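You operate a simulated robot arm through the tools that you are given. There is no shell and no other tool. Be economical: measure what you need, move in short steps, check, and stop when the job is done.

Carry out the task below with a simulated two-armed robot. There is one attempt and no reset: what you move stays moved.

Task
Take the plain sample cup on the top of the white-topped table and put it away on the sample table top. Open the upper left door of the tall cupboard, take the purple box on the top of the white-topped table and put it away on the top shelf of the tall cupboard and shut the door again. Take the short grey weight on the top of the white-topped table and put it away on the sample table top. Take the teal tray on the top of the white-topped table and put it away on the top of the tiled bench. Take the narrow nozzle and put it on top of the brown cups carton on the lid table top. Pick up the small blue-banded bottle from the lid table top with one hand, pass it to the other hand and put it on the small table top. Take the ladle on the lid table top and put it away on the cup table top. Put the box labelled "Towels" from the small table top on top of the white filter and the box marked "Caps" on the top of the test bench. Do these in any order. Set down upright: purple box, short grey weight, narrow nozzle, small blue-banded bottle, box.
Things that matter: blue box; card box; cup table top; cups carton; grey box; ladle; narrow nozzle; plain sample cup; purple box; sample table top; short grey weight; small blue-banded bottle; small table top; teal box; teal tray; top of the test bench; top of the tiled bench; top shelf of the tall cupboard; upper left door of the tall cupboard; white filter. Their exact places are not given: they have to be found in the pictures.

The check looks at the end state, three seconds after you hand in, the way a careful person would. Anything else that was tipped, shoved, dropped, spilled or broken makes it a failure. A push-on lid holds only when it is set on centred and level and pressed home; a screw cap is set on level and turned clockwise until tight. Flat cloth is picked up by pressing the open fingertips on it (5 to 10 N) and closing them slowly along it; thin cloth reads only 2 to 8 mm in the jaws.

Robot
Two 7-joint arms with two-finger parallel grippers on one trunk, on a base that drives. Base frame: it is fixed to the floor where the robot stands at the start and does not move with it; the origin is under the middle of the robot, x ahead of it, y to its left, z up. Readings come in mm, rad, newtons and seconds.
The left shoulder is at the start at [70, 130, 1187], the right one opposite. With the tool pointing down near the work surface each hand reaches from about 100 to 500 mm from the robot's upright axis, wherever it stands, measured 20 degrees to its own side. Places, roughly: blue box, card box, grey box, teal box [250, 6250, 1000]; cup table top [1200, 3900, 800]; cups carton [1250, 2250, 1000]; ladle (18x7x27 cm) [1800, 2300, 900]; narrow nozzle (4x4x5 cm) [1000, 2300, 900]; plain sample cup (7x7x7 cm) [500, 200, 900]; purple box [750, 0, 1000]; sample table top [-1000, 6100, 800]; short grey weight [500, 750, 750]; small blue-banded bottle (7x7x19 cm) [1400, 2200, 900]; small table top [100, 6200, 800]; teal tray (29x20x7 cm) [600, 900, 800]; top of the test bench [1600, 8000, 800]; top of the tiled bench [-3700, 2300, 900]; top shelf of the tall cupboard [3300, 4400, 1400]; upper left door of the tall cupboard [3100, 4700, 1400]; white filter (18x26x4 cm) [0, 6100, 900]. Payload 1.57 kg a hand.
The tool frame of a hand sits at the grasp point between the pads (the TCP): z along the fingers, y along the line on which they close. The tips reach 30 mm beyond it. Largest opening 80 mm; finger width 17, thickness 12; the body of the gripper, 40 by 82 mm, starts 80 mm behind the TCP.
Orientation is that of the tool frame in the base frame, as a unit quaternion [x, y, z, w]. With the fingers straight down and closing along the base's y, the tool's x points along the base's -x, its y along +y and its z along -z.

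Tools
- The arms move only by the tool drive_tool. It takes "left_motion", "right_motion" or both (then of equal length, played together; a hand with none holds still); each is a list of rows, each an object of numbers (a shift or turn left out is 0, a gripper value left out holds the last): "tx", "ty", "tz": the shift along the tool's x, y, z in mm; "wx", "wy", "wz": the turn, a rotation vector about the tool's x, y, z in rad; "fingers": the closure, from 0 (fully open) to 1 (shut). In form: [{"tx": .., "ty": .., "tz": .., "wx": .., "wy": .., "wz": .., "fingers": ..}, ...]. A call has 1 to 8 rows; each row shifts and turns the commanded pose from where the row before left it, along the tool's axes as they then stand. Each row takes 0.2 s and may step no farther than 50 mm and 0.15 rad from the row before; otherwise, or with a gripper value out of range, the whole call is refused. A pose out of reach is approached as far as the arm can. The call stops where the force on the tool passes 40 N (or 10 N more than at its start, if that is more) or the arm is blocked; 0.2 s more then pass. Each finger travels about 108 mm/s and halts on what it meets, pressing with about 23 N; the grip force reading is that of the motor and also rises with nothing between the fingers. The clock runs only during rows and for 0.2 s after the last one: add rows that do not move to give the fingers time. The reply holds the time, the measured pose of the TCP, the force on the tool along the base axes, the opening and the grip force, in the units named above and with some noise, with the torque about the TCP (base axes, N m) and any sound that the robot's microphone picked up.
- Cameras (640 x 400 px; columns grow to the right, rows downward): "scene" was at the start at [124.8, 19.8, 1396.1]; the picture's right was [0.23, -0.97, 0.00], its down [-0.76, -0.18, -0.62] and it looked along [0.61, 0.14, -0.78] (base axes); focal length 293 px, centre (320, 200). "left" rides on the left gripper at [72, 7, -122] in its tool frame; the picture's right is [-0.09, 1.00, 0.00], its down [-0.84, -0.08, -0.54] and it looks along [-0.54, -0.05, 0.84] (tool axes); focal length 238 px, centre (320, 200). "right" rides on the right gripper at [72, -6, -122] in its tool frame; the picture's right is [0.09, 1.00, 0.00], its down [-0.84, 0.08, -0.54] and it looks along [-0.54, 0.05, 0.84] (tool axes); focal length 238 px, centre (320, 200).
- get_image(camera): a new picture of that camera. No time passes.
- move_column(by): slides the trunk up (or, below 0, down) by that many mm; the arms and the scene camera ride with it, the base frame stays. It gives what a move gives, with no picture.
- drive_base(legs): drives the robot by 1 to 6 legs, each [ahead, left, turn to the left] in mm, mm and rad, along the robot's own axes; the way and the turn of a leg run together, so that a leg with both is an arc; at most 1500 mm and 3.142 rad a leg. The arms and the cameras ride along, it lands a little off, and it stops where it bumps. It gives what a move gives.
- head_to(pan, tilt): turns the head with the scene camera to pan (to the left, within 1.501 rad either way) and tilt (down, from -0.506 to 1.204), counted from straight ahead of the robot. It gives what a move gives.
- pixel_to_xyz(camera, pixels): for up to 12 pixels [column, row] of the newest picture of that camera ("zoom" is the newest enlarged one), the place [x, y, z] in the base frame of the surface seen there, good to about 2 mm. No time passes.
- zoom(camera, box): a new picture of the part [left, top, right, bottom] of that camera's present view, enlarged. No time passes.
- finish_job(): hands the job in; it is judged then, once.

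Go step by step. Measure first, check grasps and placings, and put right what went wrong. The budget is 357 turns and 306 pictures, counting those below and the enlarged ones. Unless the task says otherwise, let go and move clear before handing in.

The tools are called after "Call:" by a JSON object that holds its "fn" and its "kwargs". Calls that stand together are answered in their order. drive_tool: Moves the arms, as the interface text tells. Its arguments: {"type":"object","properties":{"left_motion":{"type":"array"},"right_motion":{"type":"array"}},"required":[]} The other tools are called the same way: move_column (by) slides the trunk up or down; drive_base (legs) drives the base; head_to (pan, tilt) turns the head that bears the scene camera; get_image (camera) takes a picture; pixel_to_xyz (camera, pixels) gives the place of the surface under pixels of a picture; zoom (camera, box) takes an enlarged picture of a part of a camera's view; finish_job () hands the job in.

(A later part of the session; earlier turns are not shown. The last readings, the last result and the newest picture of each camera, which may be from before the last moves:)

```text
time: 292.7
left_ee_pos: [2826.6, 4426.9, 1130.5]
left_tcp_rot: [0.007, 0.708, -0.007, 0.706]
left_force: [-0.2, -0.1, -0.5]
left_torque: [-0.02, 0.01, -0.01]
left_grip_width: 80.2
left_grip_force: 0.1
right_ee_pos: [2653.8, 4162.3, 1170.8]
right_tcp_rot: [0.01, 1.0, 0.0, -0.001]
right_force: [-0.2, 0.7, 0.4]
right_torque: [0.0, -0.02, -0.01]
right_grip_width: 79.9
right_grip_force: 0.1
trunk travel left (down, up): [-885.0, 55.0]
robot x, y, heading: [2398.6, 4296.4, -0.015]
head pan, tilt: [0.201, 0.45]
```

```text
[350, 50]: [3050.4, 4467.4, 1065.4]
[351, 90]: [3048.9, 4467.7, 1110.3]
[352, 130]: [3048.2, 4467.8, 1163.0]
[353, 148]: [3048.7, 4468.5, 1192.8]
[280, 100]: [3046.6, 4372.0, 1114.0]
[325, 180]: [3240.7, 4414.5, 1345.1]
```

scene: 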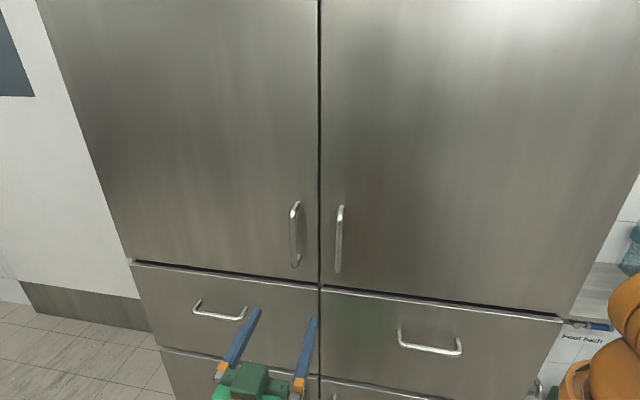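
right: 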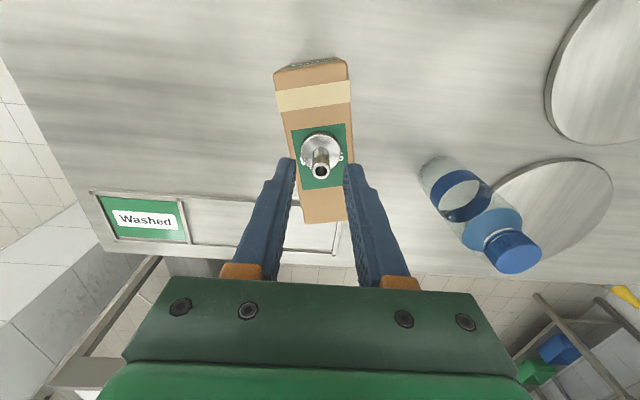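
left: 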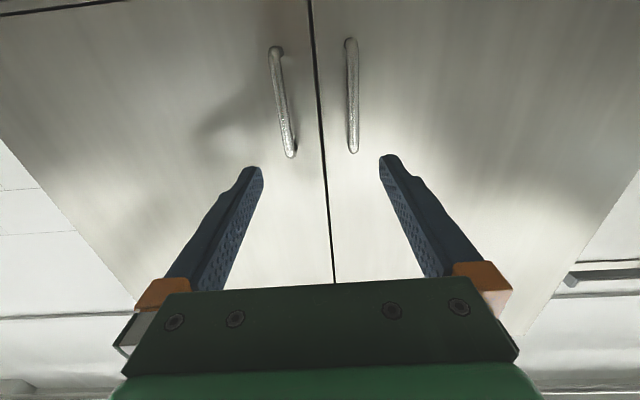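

Bar at (3053,4468), z 1065–1210. I extend the hand so the bar lies 12 mm beyond the TCP.

Call:
{"fn": "drive_tool", "kwargs": {"left_motion": [{"tz": 40, "ty": 10}, {"tz": 40, "ty": 10}, {"tz": 40, "ty": 10}, {"tz": 40, "ty": 10, "tx": -6}, {}]}}

Call:
{"fn": "get_image", "kwargs": {"camera": "left"}}

```text
time: 293.9
left_ee_pos: [2987.1, 4462.9, 1137.2]
left_tcp_rot: [0.007, 0.708, -0.007, 0.706]
left_force: [-0.3, 1.0, 1.3]
left_torque: [0.02, 0.01, -0.01]
left_grip_width: 80.2
left_grip_force: 0.1
right_ee_pos: [2652.7, 4162.4, 1171.3]
right_tcp_rot: [0.009, 1.0, 0.001, -0.001]
right_force: [0.8, -0.1, 0.4]
right_torque: [-0.01, 0.0, 0.0]
right_grip_width: 80.1
right_grip_force: 0.0
trunk travel left (down, up): [-885.0, 55.0]
robot x, y, heading: [2397.5, 4298.5, -0.009]
head pan, tilt: [0.201, 0.45]
```

```text
195 pictures are left
```

left: 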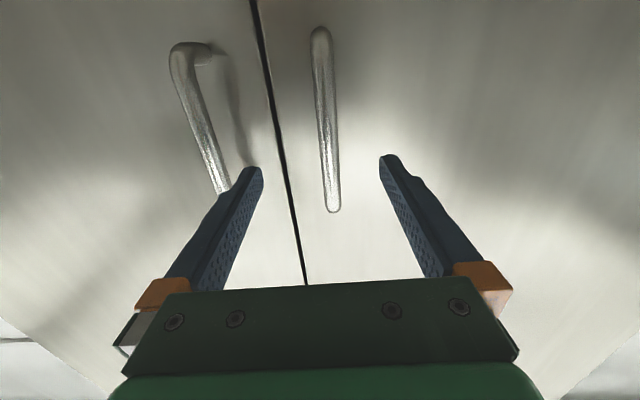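

Call:
{"fn": "drive_tool", "kwargs": {"left_motion": [{"tz": 30, "ty": 4, "fingers": 0.3}, {"tz": 25, "ty": 3}, {}, {"fingers": 0.6}, {"fingers": 0.85}, {"fingers": 1}, {}]}}

Call:
{"fn": "get_image", "kwargs": {"camera": "left"}}

```text
time: 295.5
left_ee_pos: [3042.3, 4469.7, 1138.6]
left_tcp_rot: [0.007, 0.708, -0.006, 0.706]
left_force: [-1.4, -0.7, 0.2]
left_torque: [-0.05, -0.12, -0.02]
left_grip_width: 15.8
left_grip_force: 31.9
right_ee_pos: [2651.2, 4161.7, 1171.1]
right_tcp_rot: [0.009, 1.0, 0.0, -0.001]
right_force: [0.2, -0.2, -0.9]
right_torque: [0.01, 0.0, -0.02]
right_grip_width: 79.9
right_grip_force: 0.0
trunk travel left (down, up): [-885.0, 55.0]
robot x, y, heading: [2397.7, 4297.0, -0.017]
head pan, tilt: [0.201, 0.45]
```

```text
194 pictures are left
```

left: 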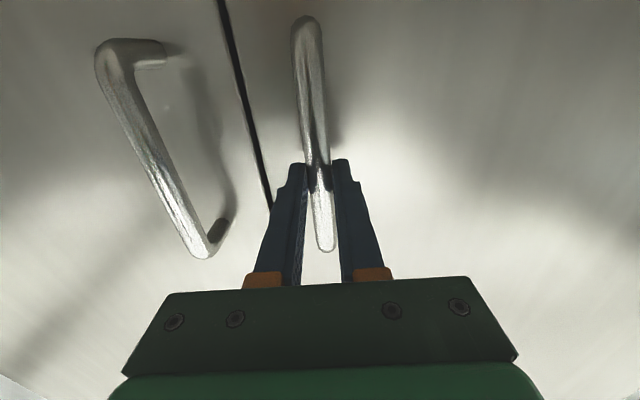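

Bar gripped. The door's arc (hinge near (3098,4943)) is computed; I pull the first 10° by driving back 81 mm and left 15 mm.

Call:
{"fn": "drive_base", "kwargs": {"legs": [[-81, 14, 0]]}}

Call:
{"fn": "get_image", "kwargs": {"camera": "scene"}}

```text
time: 296.6
left_ee_pos: [2962.8, 4482.9, 1138.9]
left_tcp_rot: [0.009, 0.708, -0.006, 0.706]
left_force: [-0.3, -6.4, -3.0]
left_torque: [-0.03, -0.45, -0.26]
left_grip_width: 15.8
left_grip_force: 31.6
right_ee_pos: [2573.5, 4175.4, 1170.0]
right_tcp_rot: [0.01, 1.0, 0.002, -0.001]
right_force: [0.2, -0.7, 0.6]
right_torque: [-0.05, 0.01, -0.02]
right_grip_width: 80.0
right_grip_force: 0.0
trunk travel left (down, up): [-885.0, 55.0]
robot x, y, heading: [2317.6, 4314.5, -0.013]
head pan, tilt: [0.201, 0.45]
```

```text
193 pictures are left
```

scene: 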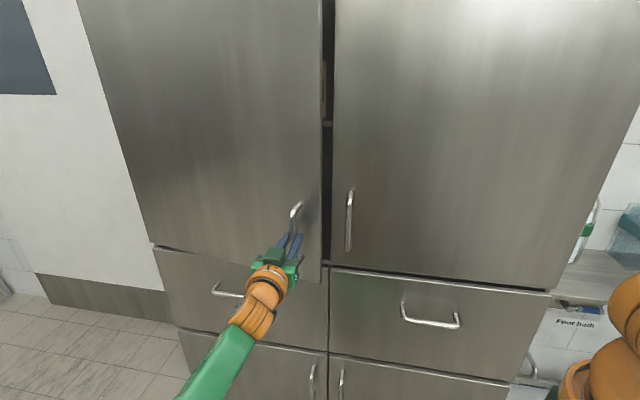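

The door opens smoothly. I continue along the arc to about 30°.

Call:
{"fn": "drive_base", "kwargs": {"legs": [[-78, 27, 0], [-72, 40, 0]]}}

```text
time: 298.3
left_ee_pos: [2815.2, 4546.6, 1140.7]
left_tcp_rot: [0.011, 0.706, -0.005, 0.708]
left_force: [-6.0, -11.2, -2.7]
left_torque: [-0.14, -0.2, -0.33]
left_grip_width: 15.8
left_grip_force: 31.0
right_ee_pos: [2424.8, 4238.7, 1170.0]
right_tcp_rot: [0.01, 1.0, 0.006, -0.001]
right_force: [0.7, 0.6, 0.0]
right_torque: [0.01, 0.0, 0.01]
right_grip_width: 80.0
right_grip_force: 0.1
trunk travel left (down, up): [-885.0, 55.0]
robot x, y, heading: [2170.1, 4380.7, -0.017]
head pan, tilt: [0.201, 0.45]
```

About 30° open. The tables behind limit backing up, so I continue with the arm to ~45°.

Call:
{"fn": "drive_tool", "kwargs": {"left_motion": [{"tz": -18, "ty": 14}, {"tz": -18, "ty": 15}, {"tz": -15, "ty": 14}, {"tz": -15, "ty": 14}, {"tz": -14, "ty": 15}, {"tz": -14, "ty": 16}, {}]}}

Call:
{"fn": "get_image", "kwargs": {"camera": "scene"}}

```text
time: 299.9
left_ee_pos: [2715.4, 4633.1, 1145.5]
left_tcp_rot: [0.011, 0.704, -0.005, 0.71]
left_force: [-21.2, -18.0, -13.3]
left_torque: [-0.28, -0.11, -0.15]
left_grip_width: 16.1
left_grip_force: 31.4
right_ee_pos: [2417.1, 4239.1, 1170.5]
right_tcp_rot: [0.009, 1.0, 0.005, 0.001]
right_force: [0.3, -0.6, -0.1]
right_torque: [0.02, -0.02, 0.0]
right_grip_width: 80.0
right_grip_force: 0.1
trunk travel left (down, up): [-885.0, 55.0]
robot x, y, heading: [2168.1, 4380.6, -0.018]
head pan, tilt: [0.201, 0.45]
```

```text
192 pictures are left
```

scene: 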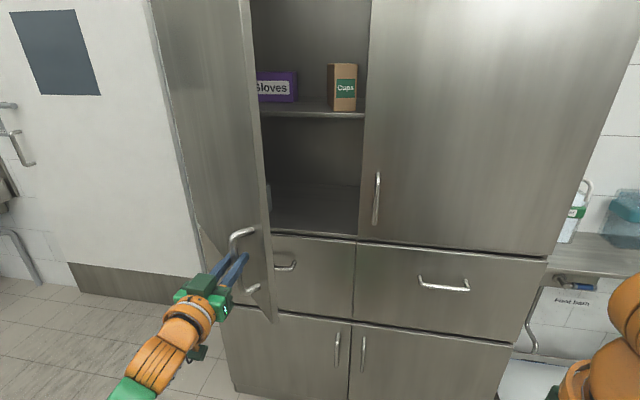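

The door is about 45° open. I release the handle, retract, and measure the shelf.

Call:
{"fn": "drive_tool", "kwargs": {"left_motion": [{"fingers": 0.6}, {"fingers": 0.3}, {}, {"tz": -40}, {"tz": -40}, {}]}}

Call:
{"fn": "get_image", "kwargs": {"camera": "scene"}}

Call:
{"fn": "pixel_to_xyz", "kwargs": {"camera": "scene", "pixels": [[310, 108], [355, 110], [310, 114], [275, 105], [340, 62], [290, 72], [330, 85], [310, 40], [350, 103], [268, 320], [252, 100]]}}

```text
time: 301.3
left_ee_pos: [2644.0, 4641.1, 1138.7]
left_tcp_rot: [0.009, 0.707, -0.007, 0.708]
left_force: [-1.3, 0.7, 0.9]
left_torque: [-0.01, 0.01, -0.01]
left_grip_width: 55.8
left_grip_force: 0.0
right_ee_pos: [2424.4, 4244.3, 1170.9]
right_tcp_rot: [0.009, 1.0, 0.001, -0.001]
right_force: [0.2, 0.2, 0.3]
right_torque: [0.01, 0.0, 0.0]
right_grip_width: 80.1
right_grip_force: 0.0
trunk travel left (down, up): [-885.0, 55.0]
robot x, y, heading: [2166.4, 4382.0, -0.018]
head pan, tilt: [0.201, 0.45]
```

```text
191 pictures are left
```

scene: 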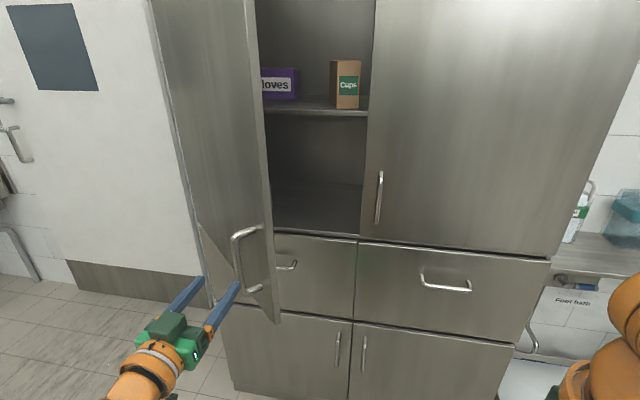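

```text
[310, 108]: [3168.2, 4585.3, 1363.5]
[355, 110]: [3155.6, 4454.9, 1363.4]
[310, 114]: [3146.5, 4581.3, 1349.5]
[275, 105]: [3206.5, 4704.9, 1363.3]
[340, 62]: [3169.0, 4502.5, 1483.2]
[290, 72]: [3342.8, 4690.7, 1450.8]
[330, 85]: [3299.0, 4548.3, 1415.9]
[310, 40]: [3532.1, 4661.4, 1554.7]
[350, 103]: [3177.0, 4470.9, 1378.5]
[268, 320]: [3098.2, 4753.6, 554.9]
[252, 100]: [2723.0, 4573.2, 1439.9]
```

Shelf top z=1363, with a Cups carton and a Gloves box on it. I go round the door edge to push it wider from inside.

Call:
{"fn": "drive_base", "kwargs": {"legs": [[0, -260, 0.018], [230, 0, 0]]}}

Call:
{"fn": "drive_tool", "kwargs": {"left_motion": [{"fingers": 1}, {}, {}]}}

Call:
{"fn": "get_image", "kwargs": {"camera": "scene"}}

```text
time: 304.5
left_ee_pos: [2864.9, 4398.3, 1141.5]
left_tcp_rot: [-0.001, 0.705, 0.002, 0.709]
left_force: [-0.9, 0.3, 0.4]
left_torque: [-0.01, 0.02, 0.01]
left_grip_width: 56.0
left_grip_force: 0.1
right_ee_pos: [2657.1, 3995.4, 1171.7]
right_tcp_rot: [-0.005, 1.0, 0.001, 0.0]
right_force: [0.1, 0.6, -0.2]
right_torque: [0.02, -0.06, 0.0]
right_grip_width: 80.0
right_grip_force: 0.0
trunk travel left (down, up): [-885.0, 55.0]
robot x, y, heading: [2400.2, 4122.9, 0.009]
head pan, tilt: [0.201, 0.45]
```

```text
time: 305.3
left_ee_pos: [2868.3, 4397.7, 1138.3]
left_tcp_rot: [-0.002, 0.707, 0.003, 0.707]
left_force: [0.4, 0.0, 1.5]
left_torque: [0.01, 0.0, 0.02]
left_grip_width: 0.0
left_grip_force: 21.3
right_ee_pos: [2661.7, 3993.5, 1172.6]
right_tcp_rot: [-0.005, 1.0, 0.0, -0.002]
right_force: [-0.3, 0.7, -0.1]
right_torque: [0.02, 0.03, -0.02]
right_grip_width: 80.1
right_grip_force: 0.0
trunk travel left (down, up): [-885.0, 55.0]
robot x, y, heading: [2401.8, 4119.5, 0.006]
head pan, tilt: [0.201, 0.45]
```

```text
190 pictures are left
```

scene: 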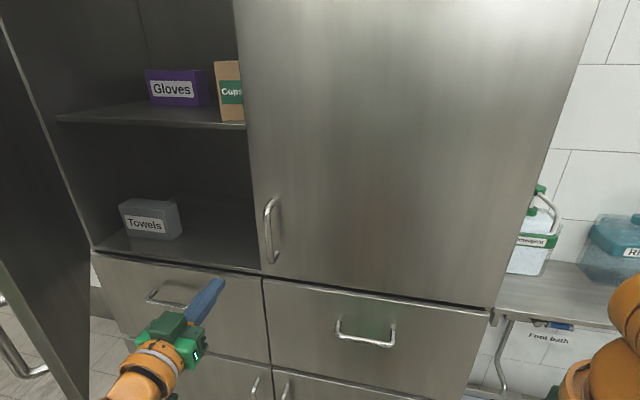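

I drive left to push the door wider.

Call:
{"fn": "drive_base", "kwargs": {"legs": [[0, 300, 0]]}}

Call:
{"fn": "get_image", "kwargs": {"camera": "scene"}}

```text
time: 307.4
left_ee_pos: [2862.8, 4697.8, 1140.4]
left_tcp_rot: [-0.003, 0.707, 0.005, 0.708]
left_force: [-0.3, 0.3, -0.8]
left_torque: [0.02, -0.01, 0.07]
left_grip_width: 0.0
left_grip_force: 20.9
right_ee_pos: [2656.1, 4293.8, 1170.4]
right_tcp_rot: [-0.008, 1.0, 0.002, -0.001]
right_force: [-0.4, 1.0, 0.0]
right_torque: [0.04, -0.01, 0.0]
right_grip_width: 80.1
right_grip_force: 0.1
trunk travel left (down, up): [-885.0, 55.0]
robot x, y, heading: [2398.3, 4420.5, 0.012]
head pan, tilt: [0.201, 0.45]
```

```text
189 pictures are left
```

scene: 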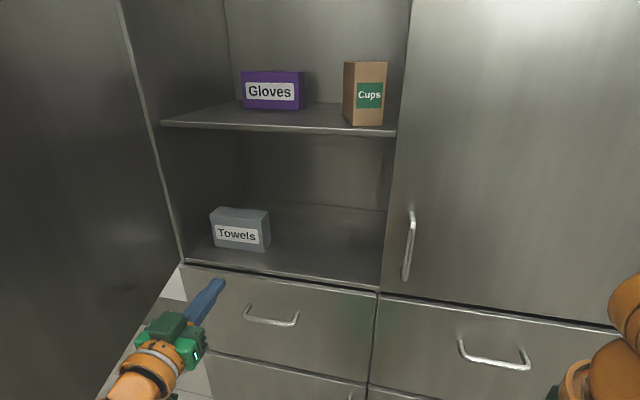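

Call:
{"fn": "pixel_to_xyz", "kwargs": {"camera": "scene", "pixels": [[60, 150], [120, 60], [20, 250], [170, 255], [200, 115], [300, 125], [250, 108], [300, 108], [245, 80], [305, 80], [345, 100], [385, 90]]}}

Call:
{"fn": "drive_base", "kwargs": {"legs": [[0, 250, 0]]}}

Call:
{"fn": "head_to", "kwargs": {"pan": 0.4, "tilt": 0.4}}

Call:
{"fn": "get_image", "kwargs": {"camera": "scene"}}

```text
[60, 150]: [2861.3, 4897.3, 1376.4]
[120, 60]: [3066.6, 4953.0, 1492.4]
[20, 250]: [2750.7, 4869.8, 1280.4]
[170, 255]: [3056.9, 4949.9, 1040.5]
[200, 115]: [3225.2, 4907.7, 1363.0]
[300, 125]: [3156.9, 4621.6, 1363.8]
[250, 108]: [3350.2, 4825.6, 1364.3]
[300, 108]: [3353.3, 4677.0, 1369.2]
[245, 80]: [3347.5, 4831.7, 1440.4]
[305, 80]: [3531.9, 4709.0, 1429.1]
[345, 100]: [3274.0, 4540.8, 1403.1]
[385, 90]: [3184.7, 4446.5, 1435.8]
```

```text
time: 309.2
left_ee_pos: [2859.3, 4945.4, 1139.3]
left_tcp_rot: [-0.002, 0.706, 0.005, 0.708]
left_force: [0.1, 0.3, -0.4]
left_torque: [0.0, 0.03, 0.0]
left_grip_width: 0.0
left_grip_force: 21.5
right_ee_pos: [2652.6, 4542.2, 1171.8]
right_tcp_rot: [-0.006, 1.0, 0.001, -0.001]
right_force: [0.8, 0.6, 0.0]
right_torque: [0.01, -0.02, -0.01]
right_grip_width: 80.1
right_grip_force: 0.0
trunk travel left (down, up): [-885.0, 55.0]
robot x, y, heading: [2395.6, 4673.6, 0.012]
head pan, tilt: [0.201, 0.45]
```

```text
time: 309.9
left_ee_pos: [2858.2, 4948.5, 1138.3]
left_tcp_rot: [-0.002, 0.706, 0.004, 0.708]
left_force: [0.3, 0.5, 0.9]
left_torque: [0.0, -0.01, 0.0]
left_grip_width: 0.0
left_grip_force: 21.3
right_ee_pos: [2653.0, 4544.8, 1171.0]
right_tcp_rot: [-0.006, 1.0, 0.001, -0.002]
right_force: [0.3, -0.4, 0.4]
right_torque: [0.01, 0.02, 0.01]
right_grip_width: 80.0
right_grip_force: 0.1
trunk travel left (down, up): [-885.0, 55.0]
robot x, y, heading: [2394.8, 4664.7, 0.01]
head pan, tilt: [0.4, 0.4]
```

```text
188 pictures are left
```

scene: 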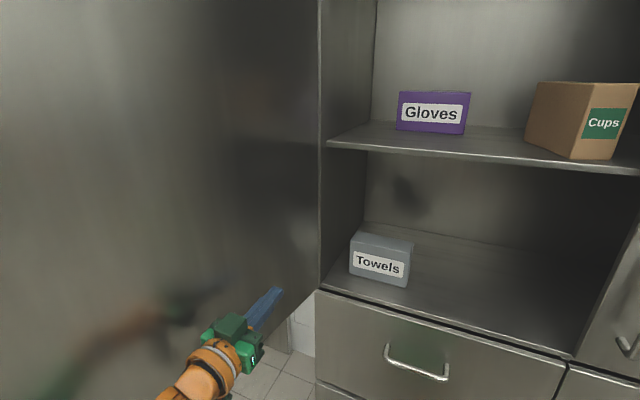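

The door stands wide open, and on the top shelf a free slot exists between Gloves (y≥4677) and Cups (y≤4541). I move away, and look south for the way to the white table.

Call:
{"fn": "drive_base", "kwargs": {"legs": [[0, -600, 0], [0, -1200, 0], [0, 0, -1.58]]}}

Call:
{"fn": "head_to", "kwargs": {"pan": 0.0, "tilt": 0.4}}

Call:
{"fn": "get_image", "kwargs": {"camera": "scene"}}

```text
time: 322.9
left_ee_pos: [2643.3, 2374.8, 1139.9]
left_tcp_rot: [-0.513, -0.486, 0.514, -0.487]
left_force: [0.8, 0.0, 0.4]
left_torque: [-0.01, -0.01, 0.0]
left_grip_width: 0.0
left_grip_force: 21.1
right_ee_pos: [2252.3, 2607.5, 1170.3]
right_tcp_rot: [0.725, 0.689, 0.002, 0.0]
right_force: [0.0, -0.3, 0.6]
right_torque: [0.0, -0.01, 0.0]
right_grip_width: 80.0
right_grip_force: 0.0
trunk travel left (down, up): [-885.0, 55.0]
robot x, y, heading: [2393.7, 2859.9, -1.615]
head pan, tilt: [0.4, 0.4]
```

```text
time: 323.8
left_ee_pos: [2642.1, 2376.3, 1138.7]
left_tcp_rot: [-0.513, -0.486, 0.513, -0.488]
left_force: [-0.5, -0.8, 0.0]
left_torque: [-0.02, -0.01, 0.01]
left_grip_width: 0.0
left_grip_force: 21.4
right_ee_pos: [2252.2, 2606.4, 1170.5]
right_tcp_rot: [0.725, 0.689, 0.001, 0.001]
right_force: [-0.3, -0.2, -0.7]
right_torque: [-0.02, 0.01, 0.0]
right_grip_width: 79.9
right_grip_force: 0.1
trunk travel left (down, up): [-885.0, 55.0]
robot x, y, heading: [2390.8, 2856.9, -1.618]
head pan, tilt: [0.0, 0.4]
```

```text
187 pictures are left
```

scene: 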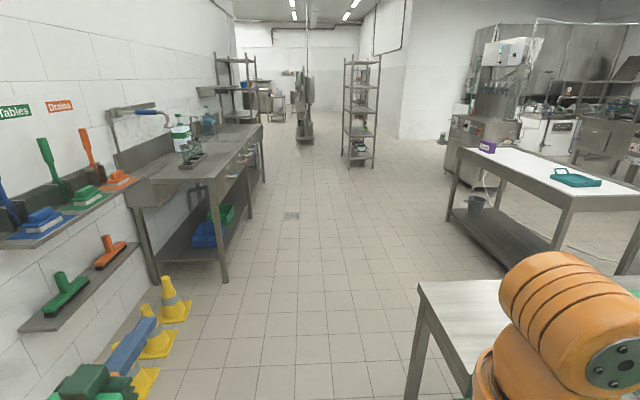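

Call:
{"fn": "pixel_to_xyz", "kwargs": {"camera": "scene", "pixels": [[190, 318], [178, 352], [225, 280], [165, 195], [422, 283], [445, 210], [545, 280], [480, 148], [350, 165], [290, 215], [560, 175]]}}

```text
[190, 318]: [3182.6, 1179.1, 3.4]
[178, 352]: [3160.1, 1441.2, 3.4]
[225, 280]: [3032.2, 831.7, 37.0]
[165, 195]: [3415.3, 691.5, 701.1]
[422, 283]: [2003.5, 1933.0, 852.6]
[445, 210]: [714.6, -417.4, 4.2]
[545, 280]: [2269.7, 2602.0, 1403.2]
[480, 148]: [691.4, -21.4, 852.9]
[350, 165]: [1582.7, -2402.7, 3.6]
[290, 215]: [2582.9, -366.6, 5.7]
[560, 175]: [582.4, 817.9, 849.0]
```

The way south is clear. I retract and lower-orient the left hand, then drive round to the white table's south end.

Call:
{"fn": "drive_tool", "kwargs": {"left_motion": [{"tz": -40}, {"tz": -30, "wy": 0.1428, "fingers": 0}, {"wy": 0.1428}, {"wy": 0.1428}, {"wy": 0.1428}, {"wy": 0.1428}, {"wy": 0.1428}, {"wy": 0.1428}]}}

Call:
{"fn": "drive_tool", "kwargs": {"left_motion": [{"wy": 0.1428}, {"wy": 0.1428}, {"wy": 0.1428}, {"wy": 0.1428}, {"ty": -40}, {"ty": -40}, {}]}}

Call:
{"fn": "drive_base", "kwargs": {"legs": [[0, 0, 0.047], [1457, 0, 0], [1010, -445, 0], [1010, -445, 0], [0, -850, 0], [0, 0, 3.14]]}}

Call:
{"fn": "head_to", "kwargs": {"pan": 0.0, "tilt": 0.75}}

Call:
{"fn": "get_image", "kwargs": {"camera": "scene"}}

```text
time: 325.6
left_ee_pos: [2650.7, 2436.6, 1133.3]
left_tcp_rot: [0.697, 0.66, -0.203, 0.193]
left_force: [-0.5, -1.0, 0.0]
left_torque: [0.0, -0.04, 0.04]
left_grip_width: 80.0
left_grip_force: 0.1
left hand out of reach, approached as far as the arm can: row 2, 3
right_ee_pos: [2253.3, 2605.5, 1169.9]
right_tcp_rot: [0.724, 0.689, 0.001, 0.0]
right_force: [-0.1, 0.1, 0.3]
right_torque: [0.0, -0.02, -0.01]
right_grip_width: 80.0
right_grip_force: 0.1
trunk travel left (down, up): [-885.0, 55.0]
robot x, y, heading: [2394.3, 2856.7, -1.619]
head pan, tilt: [0.0, 0.4]
```

```text
time: 327.2
left_ee_pos: [2570.9, 2442.1, 1132.8]
left_tcp_rot: [0.726, 0.688, -0.001, 0.002]
left_force: [0.2, 0.7, 0.0]
left_torque: [0.01, 0.01, 0.0]
left_grip_width: 79.9
left_grip_force: 0.0
right_ee_pos: [2252.9, 2607.9, 1171.7]
right_tcp_rot: [0.725, 0.689, 0.002, 0.0]
right_force: [-0.3, 0.4, -0.1]
right_torque: [0.0, 0.02, 0.03]
right_grip_width: 80.0
right_grip_force: 0.1
trunk travel left (down, up): [-885.0, 55.0]
robot x, y, heading: [2393.0, 2858.7, -1.619]
head pan, tilt: [0.0, 0.4]
```

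```text
time: 356.7
left_ee_pos: [525.3, -255.5, 1132.3]
left_tcp_rot: [0.732, -0.682, -0.001, 0.001]
left_force: [0.5, 0.5, -0.2]
left_torque: [0.02, 0.05, 0.03]
left_grip_width: 80.0
left_grip_force: 0.1
right_ee_pos: [859.9, -379.6, 1170.9]
right_tcp_rot: [0.734, -0.68, 0.001, 0.002]
right_force: [-0.4, -0.1, -0.2]
right_torque: [0.01, 0.0, -0.01]
right_grip_width: 80.1
right_grip_force: 0.0
trunk travel left (down, up): [-885.0, 55.0]
robot x, y, heading: [749.3, -648.8, 1.646]
head pan, tilt: [0.0, 0.4]
```

```text
time: 357.5
left_ee_pos: [524.1, -254.3, 1132.3]
left_tcp_rot: [0.732, -0.681, -0.001, 0.0]
left_force: [0.0, -0.1, -0.3]
left_torque: [0.0, 0.03, -0.01]
left_grip_width: 80.0
left_grip_force: 0.0
right_ee_pos: [860.3, -378.4, 1171.8]
right_tcp_rot: [0.733, -0.68, 0.001, 0.002]
right_force: [0.4, -0.9, -0.2]
right_torque: [0.01, 0.02, 0.0]
right_grip_width: 79.8
right_grip_force: 0.0
trunk travel left (down, up): [-885.0, 55.0]
robot x, y, heading: [750.3, -642.9, 1.645]
head pan, tilt: [0.0, 0.75]
```

```text
186 pictures are left
```

scene: 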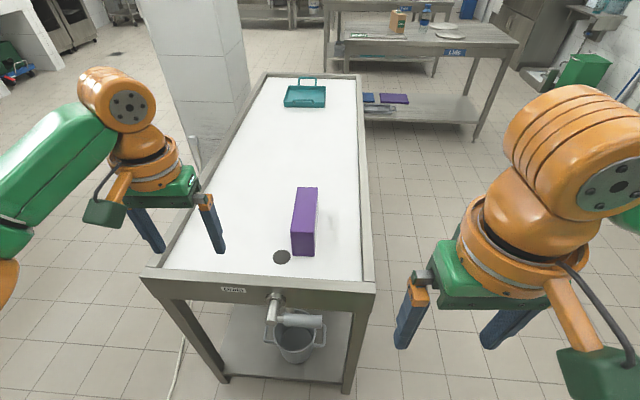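

The purple box lies ahead. There is a tap and bucket under the table end; I measure their extents.

Call:
{"fn": "pixel_to_xyz", "kwargs": {"camera": "scene", "pixels": [[272, 310], [315, 320], [290, 350], [295, 335], [250, 280], [350, 375], [220, 375], [345, 392], [300, 188], [316, 255], [292, 252], [303, 225]]}}

Call:
{"fn": "zoom", "kwargs": {"camera": "scene", "box": [200, 170, 400, 395]}}

```text
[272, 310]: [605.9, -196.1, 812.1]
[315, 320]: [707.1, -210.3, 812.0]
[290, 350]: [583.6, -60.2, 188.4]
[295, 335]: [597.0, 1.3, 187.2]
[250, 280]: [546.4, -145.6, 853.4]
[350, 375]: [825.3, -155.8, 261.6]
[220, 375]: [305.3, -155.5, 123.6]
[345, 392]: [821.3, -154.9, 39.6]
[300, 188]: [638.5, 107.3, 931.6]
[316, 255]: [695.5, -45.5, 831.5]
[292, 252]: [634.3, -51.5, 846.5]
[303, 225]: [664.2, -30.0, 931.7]
```

```text
1.78 times, centred on (300, 282) of scene
```

zoom: 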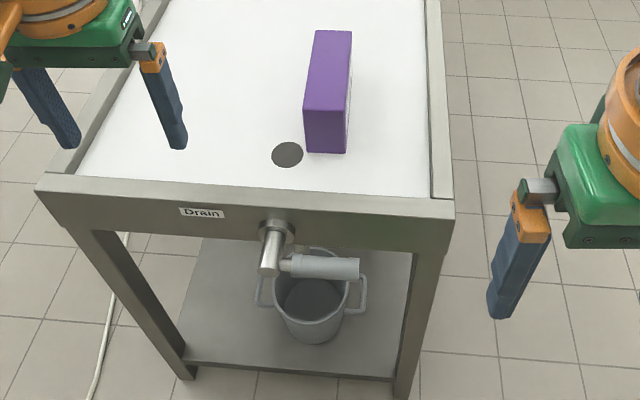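

The drain valve sticks out to y≈-215, so I stop with the axis near y=-430. I position the robot and lower the trunk back.

Call:
{"fn": "drive_base", "kwargs": {"legs": [[0, 0, -0.074], [0, 222, 0], [205, 0, 0]]}}

Call:
{"fn": "move_column", "kwargs": {"by": -60}}

Call:
{"fn": "drive_tool", "kwargs": {"right_motion": [{"tx": -40}, {"tx": -40, "wy": -0.14}, {"wy": -0.14}, {"wy": -0.14}, {"wy": -0.14}, {"wy": -0.14}, {"wy": -0.085}, {}]}}

Call:
{"fn": "get_image", "kwargs": {"camera": "scene"}}

Call:
{"fn": "get_image", "kwargs": {"camera": "right"}}

```text
time: 360.9
left_ee_pos: [333.8, -37.1, 1134.7]
left_tcp_rot: [-0.706, 0.708, 0.002, 0.001]
left_force: [0.4, -0.5, 0.5]
left_torque: [0.03, -0.03, 0.01]
left_grip_width: 79.7
left_grip_force: 0.1
right_ee_pos: [659.6, -184.7, 1173.0]
right_tcp_rot: [0.708, -0.706, -0.001, 0.0]
right_force: [-0.6, -0.1, 0.5]
right_torque: [-0.01, -0.02, -0.01]
right_grip_width: 79.8
right_grip_force: 0.1
trunk travel left (down, up): [-885.0, 55.0]
robot x, y, heading: [528.8, -441.6, 1.573]
head pan, tilt: [0.0, 0.75]
```

```text
time: 361.9
left_ee_pos: [332.3, -34.1, 1073.3]
left_tcp_rot: [-0.706, 0.708, 0.001, 0.001]
left_force: [0.4, -0.3, 0.5]
left_torque: [0.01, 0.02, -0.02]
left_grip_width: 80.0
left_grip_force: 0.0
right_ee_pos: [660.8, -182.2, 1110.8]
right_tcp_rot: [0.708, -0.706, 0.0, 0.002]
right_force: [-0.6, 0.3, 0.2]
right_torque: [0.02, 0.03, 0.02]
right_grip_width: 80.2
right_grip_force: 0.1
trunk travel left (down, up): [-825.0, 115.0]
robot x, y, heading: [530.9, -442.5, 1.571]
head pan, tilt: [0.0, 0.75]
```

```text
time: 363.7
left_ee_pos: [333.6, -34.2, 1073.2]
left_tcp_rot: [-0.707, 0.707, 0.001, 0.0]
left_force: [-0.8, 0.5, 0.8]
left_torque: [-0.03, 0.03, 0.02]
left_grip_width: 80.1
left_grip_force: 0.1
right_ee_pos: [650.7, -82.1, 1122.8]
right_tcp_rot: [0.654, -0.654, -0.269, -0.269]
right_force: [0.1, -0.1, -0.1]
right_torque: [-0.02, -0.02, -0.01]
right_grip_width: 80.0
right_grip_force: 0.1
right hand out of reach, approached as far as the arm can: row 6, 7
trunk travel left (down, up): [-825.0, 115.0]
robot x, y, heading: [527.4, -439.4, 1.573]
head pan, tilt: [0.0, 0.75]
```

```text
184 pictures are left
```

scene: 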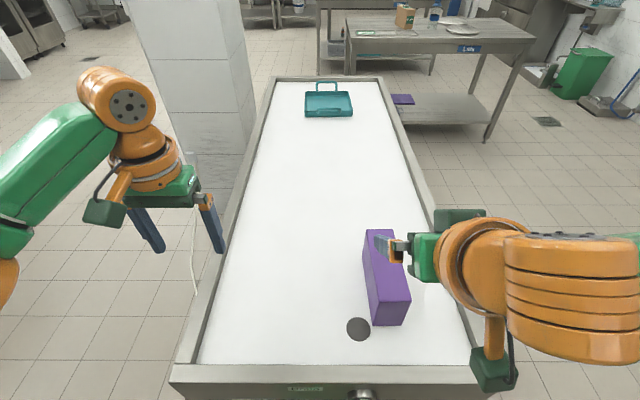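

```text
183 pictures are left
```

right: 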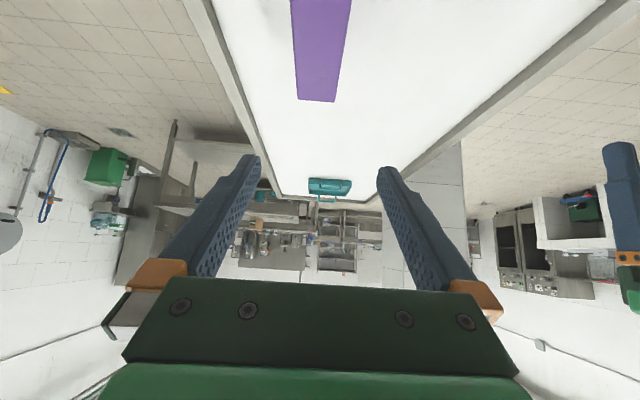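

The hand is tilted 45°. I re-measure the box's faces for lateral alignment.

Call:
{"fn": "zoom", "kwargs": {"camera": "scene", "box": [330, 210, 450, 340]}}

Call:
{"fn": "pixel_to_xyz", "kwargs": {"camera": "scene", "pixels": [[366, 232], [373, 303], [408, 300], [390, 280], [374, 322], [404, 322], [367, 260], [402, 272]]}}

Call:
{"fn": "pixel_to_xyz", "kwargs": {"camera": "right", "pixels": [[295, 20], [345, 20], [299, 95], [334, 97], [318, 60]]}}

```text
3.08 times, centred on (390, 275) of scene
```

zoom: 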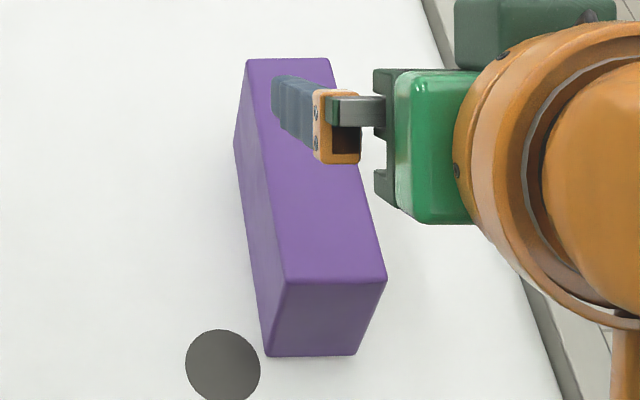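

```text
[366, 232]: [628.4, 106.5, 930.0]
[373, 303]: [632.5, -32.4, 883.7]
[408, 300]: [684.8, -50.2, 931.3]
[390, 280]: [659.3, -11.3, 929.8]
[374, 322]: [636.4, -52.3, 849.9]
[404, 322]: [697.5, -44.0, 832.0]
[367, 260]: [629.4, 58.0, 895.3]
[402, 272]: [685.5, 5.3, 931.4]
```

```text
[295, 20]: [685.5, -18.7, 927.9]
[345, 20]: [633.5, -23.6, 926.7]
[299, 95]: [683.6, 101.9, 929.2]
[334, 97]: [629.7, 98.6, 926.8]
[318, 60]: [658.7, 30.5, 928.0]
```

Box centre x≈658. I move to a pre-grasp point 90 mm short along the finger direction.

Call:
{"fn": "drive_tool", "kwargs": {"right_motion": [{"tx": 20, "tz": 38, "ty": -2}, {"tx": 20, "tz": 38, "ty": -2}, {"tx": 20, "tz": 38, "ty": -2}, {"tx": 20, "tz": 36, "ty": -1}, {}]}}

Call:
{"fn": "get_image", "kwargs": {"camera": "right"}}

Call:
{"fn": "get_image", "kwargs": {"camera": "scene"}}

```text
time: 364.9
left_ee_pos: [333.0, -33.5, 1073.6]
left_tcp_rot: [-0.706, 0.708, 0.001, 0.0]
left_force: [0.1, 0.9, -0.5]
left_torque: [-0.03, 0.02, -0.03]
left_grip_width: 79.8
left_grip_force: 0.0
right_ee_pos: [654.7, -29.5, 960.2]
right_tcp_rot: [0.654, -0.654, -0.269, -0.269]
right_force: [0.2, 0.4, -0.2]
right_torque: [-0.02, -0.01, -0.06]
right_grip_width: 80.0
right_grip_force: 0.1
right hand out of reach, approached as far as the arm can: row 1
trunk travel left (down, up): [-825.0, 115.0]
robot x, y, heading: [530.9, -441.8, 1.577]
head pan, tilt: [0.0, 0.75]
```

```text
181 pictures are left
```

right: 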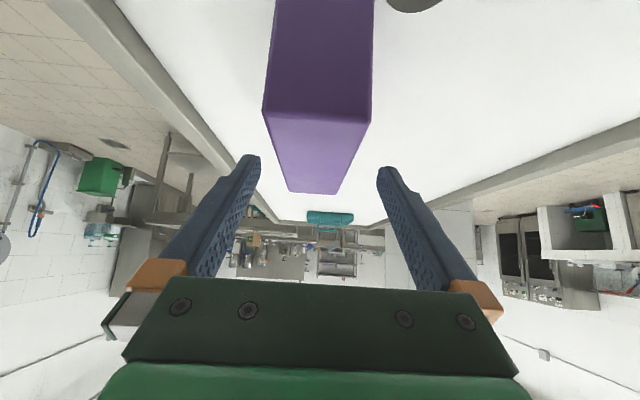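

```text
180 pictures are left
```

scene: 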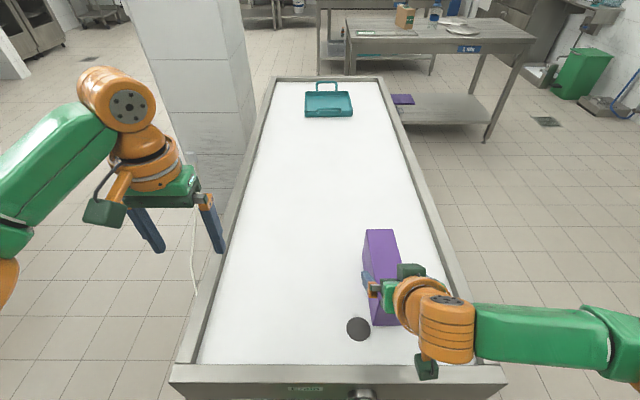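

Alignment looks right. I advance 89 mm along the finger direction and close.

Call:
{"fn": "drive_tool", "kwargs": {"right_motion": [{"tz": 25, "ty": -2, "tx": 1}, {"tz": 25, "tx": 1}, {"tz": 25}, {"tz": 14}, {}]}}

Call:
{"fn": "get_image", "kwargs": {"camera": "right"}}

Call:
{"fn": "zoom", "kwargs": {"camera": "scene", "box": [320, 200, 480, 340]}}

```text
time: 366.1
left_ee_pos: [333.6, -34.5, 1072.5]
left_tcp_rot: [-0.707, 0.707, 0.001, -0.001]
left_force: [-0.6, 0.7, -1.2]
left_torque: [0.01, 0.02, 0.01]
left_grip_width: 80.0
left_grip_force: 0.0
right_ee_pos: [657.6, 31.5, 897.7]
right_tcp_rot: [0.655, -0.653, -0.27, -0.269]
right_force: [-0.5, 0.0, 0.2]
right_torque: [-0.02, -0.01, -0.04]
right_grip_width: 80.1
right_grip_force: 0.1
trunk travel left (down, up): [-825.0, 115.0]
robot x, y, heading: [532.7, -438.4, 1.575]
head pan, tilt: [0.0, 0.75]
```

```text
179 pictures are left
```

right: 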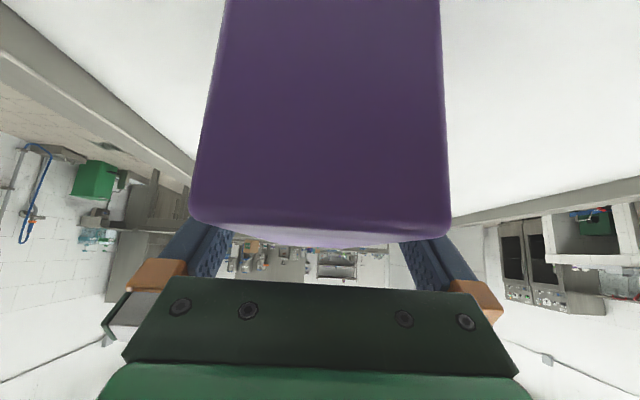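

```text
2.86 times, centred on (400, 270) of scene
```

zoom: 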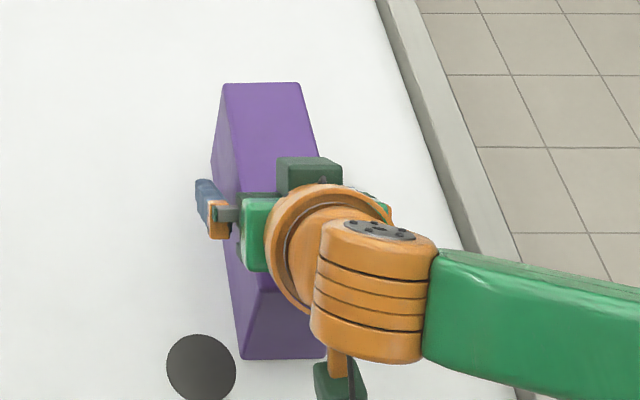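

Fingers straddle the box with no contact. I close and lift.

Call:
{"fn": "drive_tool", "kwargs": {"right_motion": [{"fingers": 0.3}, {"fingers": 0.6}, {"fingers": 1}, {}, {}]}}

Call:
{"fn": "drive_tool", "kwargs": {"right_motion": [{"tz": -7, "tx": -7}, {"tz": -14, "tx": -14}, {"tz": -14, "tx": -14}, {}]}}

Call:
{"fn": "get_image", "kwargs": {"camera": "scene"}}

```text
time: 367.3
left_ee_pos: [332.8, -34.4, 1073.0]
left_tcp_rot: [-0.707, 0.708, 0.001, 0.0]
left_force: [0.1, 0.1, 0.5]
left_torque: [0.01, 0.01, -0.01]
left_grip_width: 80.0
left_grip_force: 0.0
right_ee_pos: [656.4, 30.9, 898.2]
right_tcp_rot: [-0.654, 0.654, 0.27, 0.27]
right_force: [-1.1, -1.8, -0.1]
right_torque: [0.12, 0.1, 0.01]
right_grip_width: 59.8
right_grip_force: 23.3
trunk travel left (down, up): [-825.0, 115.0]
robot x, y, heading: [529.2, -441.7, 1.572]
head pan, tilt: [0.0, 0.75]
```

```text
time: 368.3
left_ee_pos: [334.0, -33.5, 1073.5]
left_tcp_rot: [-0.707, 0.707, 0.0, 0.001]
left_force: [0.0, 0.6, 0.4]
left_torque: [0.02, 0.0, -0.01]
left_grip_width: 80.0
left_grip_force: 0.0
right_ee_pos: [657.5, 34.7, 946.6]
right_tcp_rot: [0.654, -0.653, -0.27, -0.269]
right_force: [0.6, 0.9, -1.9]
right_torque: [-0.01, -0.01, 0.01]
right_grip_width: 59.9
right_grip_force: 22.7
trunk travel left (down, up): [-825.0, 115.0]
robot x, y, heading: [530.9, -439.9, 1.574]
head pan, tilt: [0.0, 0.75]
```

```text
177 pictures are left
```

scene: 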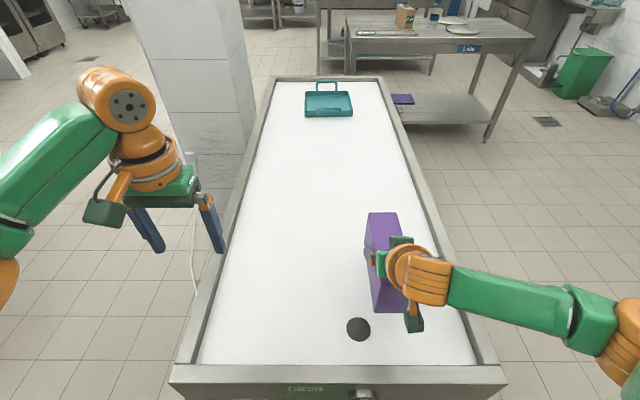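

Held (60 mm thick). I raise the box 110 mm, back out and drive round to the cupboard.

Call:
{"fn": "drive_tool", "kwargs": {"right_motion": [{"tz": -30, "tx": -30}, {"tz": -30, "tx": -30}, {"tz": -20, "tx": -20}, {"tz": -30, "tx": 30}, {}]}}

Call:
{"fn": "drive_base", "kwargs": {"legs": [[-250, 0, 0], [0, -970, 0], [1045, -445, 0], [1045, -445, 0], [1400, 0, 0], [0, 0, -1.571]]}}

Call:
{"fn": "head_to", "kwargs": {"pan": 0.5, "tilt": 0.3}}

Call:
{"fn": "get_image", "kwargs": {"camera": "scene"}}

```text
time: 369.5
left_ee_pos: [333.5, -33.5, 1073.2]
left_tcp_rot: [-0.706, 0.708, 0.002, 0.0]
left_force: [0.3, -0.6, -0.1]
left_torque: [-0.02, 0.0, 0.01]
left_grip_width: 80.0
left_grip_force: 0.1
right_ee_pos: [659.8, -10.0, 1059.0]
right_tcp_rot: [0.654, -0.653, -0.27, -0.269]
right_force: [0.0, -0.3, -1.6]
right_torque: [-0.02, 0.01, 0.0]
right_grip_width: 59.7
right_grip_force: 23.1
trunk travel left (down, up): [-825.0, 115.0]
robot x, y, heading: [528.4, -440.7, 1.575]
head pan, tilt: [0.0, 0.75]
```

```text
time: 397.2
left_ee_pos: [2766.7, 3023.9, 1072.3]
left_tcp_rot: [-0.007, 1.0, 0.001, 0.001]
left_force: [0.5, 0.5, -0.1]
left_torque: [0.0, 0.01, 0.01]
left_grip_width: 79.9
left_grip_force: 0.0
right_ee_pos: [2795.1, 2697.8, 1060.1]
right_tcp_rot: [-0.008, 0.924, 0.004, 0.382]
right_force: [-0.3, 0.2, -1.4]
right_torque: [0.01, 0.01, -0.01]
right_grip_width: 59.8
right_grip_force: 23.1
trunk travel left (down, up): [-825.0, 115.0]
robot x, y, heading: [2359.5, 2823.4, 0.02]
head pan, tilt: [0.0, 0.75]
```

```text
time: 398.1
left_ee_pos: [2765.2, 3023.2, 1072.2]
left_tcp_rot: [-0.007, 1.0, 0.001, 0.001]
left_force: [0.2, 0.5, -0.4]
left_torque: [-0.01, 0.0, 0.0]
left_grip_width: 80.0
left_grip_force: 0.0
right_ee_pos: [2793.6, 2696.9, 1059.9]
right_tcp_rot: [-0.008, 0.925, 0.004, 0.381]
right_force: [-0.3, -0.6, -2.3]
right_torque: [-0.03, -0.02, 0.0]
right_grip_width: 59.7
right_grip_force: 23.2
trunk travel left (down, up): [-825.0, 115.0]
robot x, y, heading: [2362.0, 2819.4, 0.016]
head pan, tilt: [0.499, 0.3]
```

```text
176 pictures are left
```

scene: 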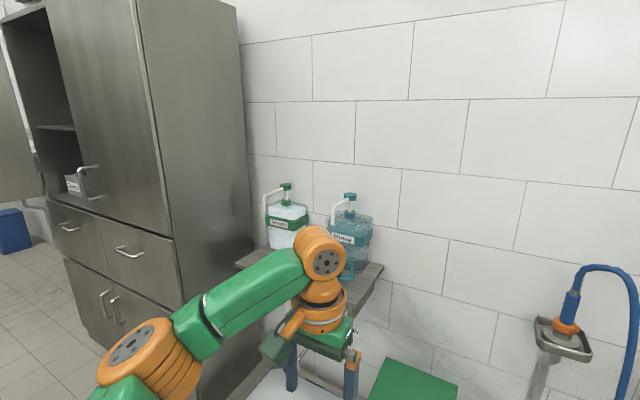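

I back off slightly and drive north to the open cupboard.

Call:
{"fn": "drive_base", "kwargs": {"legs": [[-60, 0, -0.017], [0, 1500, 0], [0, 300, 0]]}}

Call:
{"fn": "head_to", "kwargs": {"pan": 0.1, "tilt": 0.25}}

Call:
{"fn": "get_image", "kwargs": {"camera": "scene"}}

```text
time: 407.8
left_ee_pos: [2725.4, 4813.9, 1072.6]
left_tcp_rot: [0.008, 1.0, 0.001, 0.001]
left_force: [0.3, -0.3, 0.0]
left_torque: [-0.03, 0.02, -0.03]
left_grip_width: 80.1
left_grip_force: 0.1
right_ee_pos: [2745.6, 4487.6, 1060.0]
right_tcp_rot: [0.006, 0.925, -0.001, 0.381]
right_force: [-0.8, -0.5, -1.9]
right_torque: [-0.01, 0.0, 0.0]
right_grip_width: 59.8
right_grip_force: 22.8
trunk travel left (down, up): [-825.0, 115.0]
robot x, y, heading: [2319.1, 4620.4, -0.006]
head pan, tilt: [0.499, 0.3]
```

```text
time: 408.7
left_ee_pos: [2725.0, 4815.4, 1072.4]
left_tcp_rot: [0.008, 1.0, 0.001, 0.001]
left_force: [1.0, -0.2, -0.8]
left_torque: [0.0, 0.01, -0.01]
left_grip_width: 80.2
left_grip_force: 0.1
right_ee_pos: [2746.6, 4489.4, 1060.3]
right_tcp_rot: [0.006, 0.925, -0.002, 0.38]
right_force: [-0.1, 0.0, -1.9]
right_torque: [-0.01, 0.0, 0.0]
right_grip_width: 59.7
right_grip_force: 23.2
trunk travel left (down, up): [-825.0, 115.0]
robot x, y, heading: [2315.2, 4624.6, -0.013]
head pan, tilt: [0.099, 0.25]
```

```text
175 pictures are left
```

scene: 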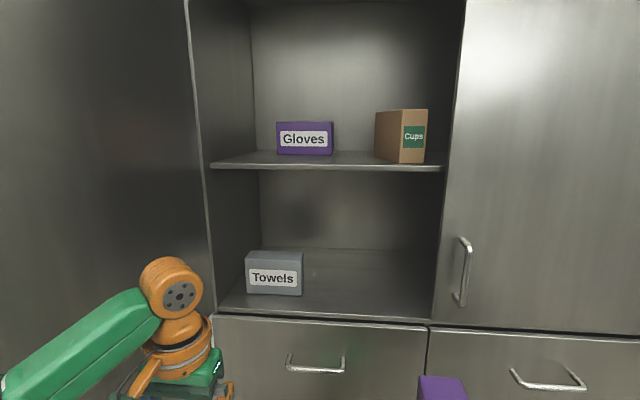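

Slot seen between Gloves (330) and Cups (375). I pull the left hand in, raise the trunk fully, and lift the box.

Call:
{"fn": "drive_tool", "kwargs": {"left_motion": [{"tx": 45}, {"tx": 45}, {"tx": 45}, {"tx": 45}, {"tx": 40}, {"tx": 20}, {}]}}

Call:
{"fn": "move_column", "kwargs": {"by": 115}}

Call:
{"fn": "drive_tool", "kwargs": {"right_motion": [{"tz": -33, "tx": -33}, {"tz": -33, "tx": -33}, {"tz": -33, "tx": -33}, {"tz": -33, "tx": -33}, {"tz": -33, "tx": -33}, {"tz": -33, "tx": -33}, {}]}}

Call:
{"fn": "get_image", "kwargs": {"camera": "scene"}}

```text
time: 409.9
left_ee_pos: [2528.8, 4819.8, 1083.8]
left_tcp_rot: [0.003, 1.0, -0.002, 0.004]
left_force: [6.5, -0.2, 12.7]
left_torque: [0.25, 1.97, -0.13]
left_grip_width: 80.2
left_grip_force: 0.1
left hand out of reach, approached as far as the arm can: row 5, 6
right_ee_pos: [2745.4, 4488.2, 1058.7]
right_tcp_rot: [0.006, 0.925, -0.002, 0.381]
right_force: [0.0, 0.1, -1.8]
right_torque: [-0.01, 0.02, 0.04]
right_grip_width: 59.7
right_grip_force: 23.1
trunk travel left (down, up): [-825.0, 115.0]
robot x, y, heading: [2317.1, 4623.6, -0.008]
head pan, tilt: [0.099, 0.25]
stopped in row 6 (left hand): the force on the tool passed its limit at 111 N (the readings are from after the stop); the commanded pose is now the measured one
```

```text
time: 411.4
left_ee_pos: [2528.7, 4819.9, 1199.1]
left_tcp_rot: [0.001, 1.0, -0.003, 0.005]
left_force: [14.6, -4.3, 6.8]
left_torque: [0.61, 2.56, 0.01]
left_grip_width: 79.9
left_grip_force: 0.0
right_ee_pos: [2745.9, 4488.7, 1175.5]
right_tcp_rot: [0.006, 0.925, -0.002, 0.381]
right_force: [0.2, 0.0, -1.6]
right_torque: [-0.02, 0.0, 0.04]
right_grip_width: 59.8
right_grip_force: 23.4
trunk travel left (down, up): [-940.0, 0.0]
robot x, y, heading: [2317.5, 4616.6, -0.005]
head pan, tilt: [0.099, 0.25]
```

```text
time: 413.0
left_ee_pos: [2528.5, 4819.2, 1198.3]
left_tcp_rot: [0.003, 1.0, -0.002, 0.005]
left_force: [14.5, -1.8, 11.4]
left_torque: [0.42, 2.78, -0.14]
left_grip_width: 80.0
left_grip_force: 0.0
right_ee_pos: [2749.4, 4487.3, 1454.8]
right_tcp_rot: [0.005, 0.925, -0.002, 0.381]
right_force: [0.6, 0.2, -1.3]
right_torque: [-0.02, 0.01, 0.0]
right_grip_width: 59.9
right_grip_force: 23.2
trunk travel left (down, up): [-940.0, 0.0]
robot x, y, heading: [2313.8, 4621.9, -0.009]
head pan, tilt: [0.099, 0.25]
```

```text
174 pictures are left
```

scene: 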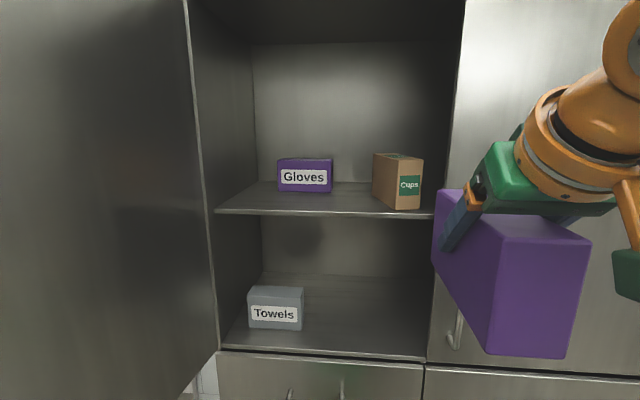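

The left hand touched the robot's own body; I ease it forward 25 mm, then check.

Call:
{"fn": "drive_tool", "kwargs": {"left_motion": [{"tx": -20}, {"tx": -10}, {}]}}

Call:
{"fn": "pixel_to_xyz", "kwargs": {"camera": "scene", "pixels": [[280, 185], [330, 188], [374, 195], [388, 206], [330, 211], [420, 205], [100, 150], [190, 350], [300, 213], [260, 213]]}}

```text
time: 413.8
left_ee_pos: [2556.8, 4819.2, 1199.4]
left_tcp_rot: [0.003, 1.0, -0.002, 0.004]
left_force: [0.6, -0.2, -0.1]
left_torque: [-0.02, 0.01, 0.02]
left_grip_width: 79.9
left_grip_force: 0.0
right_ee_pos: [2749.3, 4487.4, 1455.0]
right_tcp_rot: [0.006, 0.924, -0.002, 0.381]
right_force: [-0.2, 0.4, -1.3]
right_torque: [0.03, 0.02, 0.02]
right_grip_width: 59.8
right_grip_force: 23.2
trunk travel left (down, up): [-940.0, 0.0]
robot x, y, heading: [2317.2, 4625.4, -0.015]
head pan, tilt: [0.099, 0.25]
```

```text
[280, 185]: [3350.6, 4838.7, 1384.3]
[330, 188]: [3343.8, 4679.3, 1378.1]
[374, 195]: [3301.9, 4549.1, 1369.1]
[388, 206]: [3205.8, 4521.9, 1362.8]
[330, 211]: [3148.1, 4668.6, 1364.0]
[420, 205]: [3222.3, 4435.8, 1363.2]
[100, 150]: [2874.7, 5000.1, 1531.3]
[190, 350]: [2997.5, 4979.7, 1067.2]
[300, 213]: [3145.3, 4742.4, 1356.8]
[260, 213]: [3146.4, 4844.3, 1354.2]
```

I'll set the box at centre (3247,4632), in front of Gloves and left of Cups. First I shift both hands, then drive in.

Call:
{"fn": "drive_tool", "kwargs": {"right_motion": [{"ty": 26}, {"ty": 26}, {"ty": 25}, {}], "left_motion": [{"ty": -25}, {"ty": -25}, {"ty": -10}, {}]}}

Call:
{"fn": "drive_base", "kwargs": {"legs": [[0, 68, 0.012], [300, 0, 0]]}}

Call:
{"fn": "get_image", "kwargs": {"camera": "scene"}}

```text
time: 414.8
left_ee_pos: [2558.6, 4760.0, 1199.7]
left_tcp_rot: [0.001, 1.0, -0.003, 0.004]
left_force: [0.8, -0.5, 0.8]
left_torque: [0.01, -0.01, 0.03]
left_grip_width: 79.9
left_grip_force: 0.0
right_ee_pos: [2749.7, 4565.4, 1455.5]
right_tcp_rot: [0.005, 0.925, -0.001, 0.38]
right_force: [-0.5, 0.3, -1.9]
right_torque: [-0.02, 0.0, -0.01]
right_grip_width: 59.6
right_grip_force: 22.7
trunk travel left (down, up): [-940.0, 0.0]
robot x, y, heading: [2317.2, 4624.1, -0.009]
head pan, tilt: [0.099, 0.25]
```

```text
time: 417.3
left_ee_pos: [2810.1, 4804.4, 1204.1]
left_tcp_rot: [0.021, 1.0, 0.008, 0.016]
left_force: [-0.9, -0.3, 0.8]
left_torque: [0.04, -0.03, 0.03]
left_grip_width: 79.9
left_grip_force: 0.0
right_ee_pos: [3001.0, 4621.2, 1454.2]
right_tcp_rot: [0.006, 0.918, 0.005, 0.396]
right_force: [-0.1, 0.1, -0.8]
right_torque: [0.04, -0.01, 0.0]
right_grip_width: 59.8
right_grip_force: 23.6
trunk travel left (down, up): [-940.0, 0.0]
robot x, y, heading: [2593.5, 4687.4, 0.009]
head pan, tilt: [0.099, 0.25]
stopped in leg 2: the robot was blocked; the commanded pose is now the measured one
```

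```text
173 pictures are left
```

scene: 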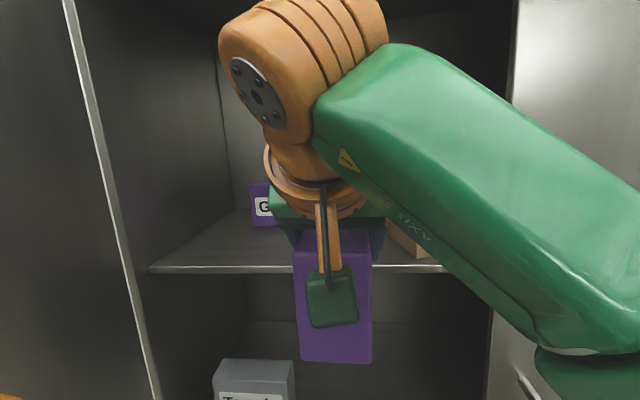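

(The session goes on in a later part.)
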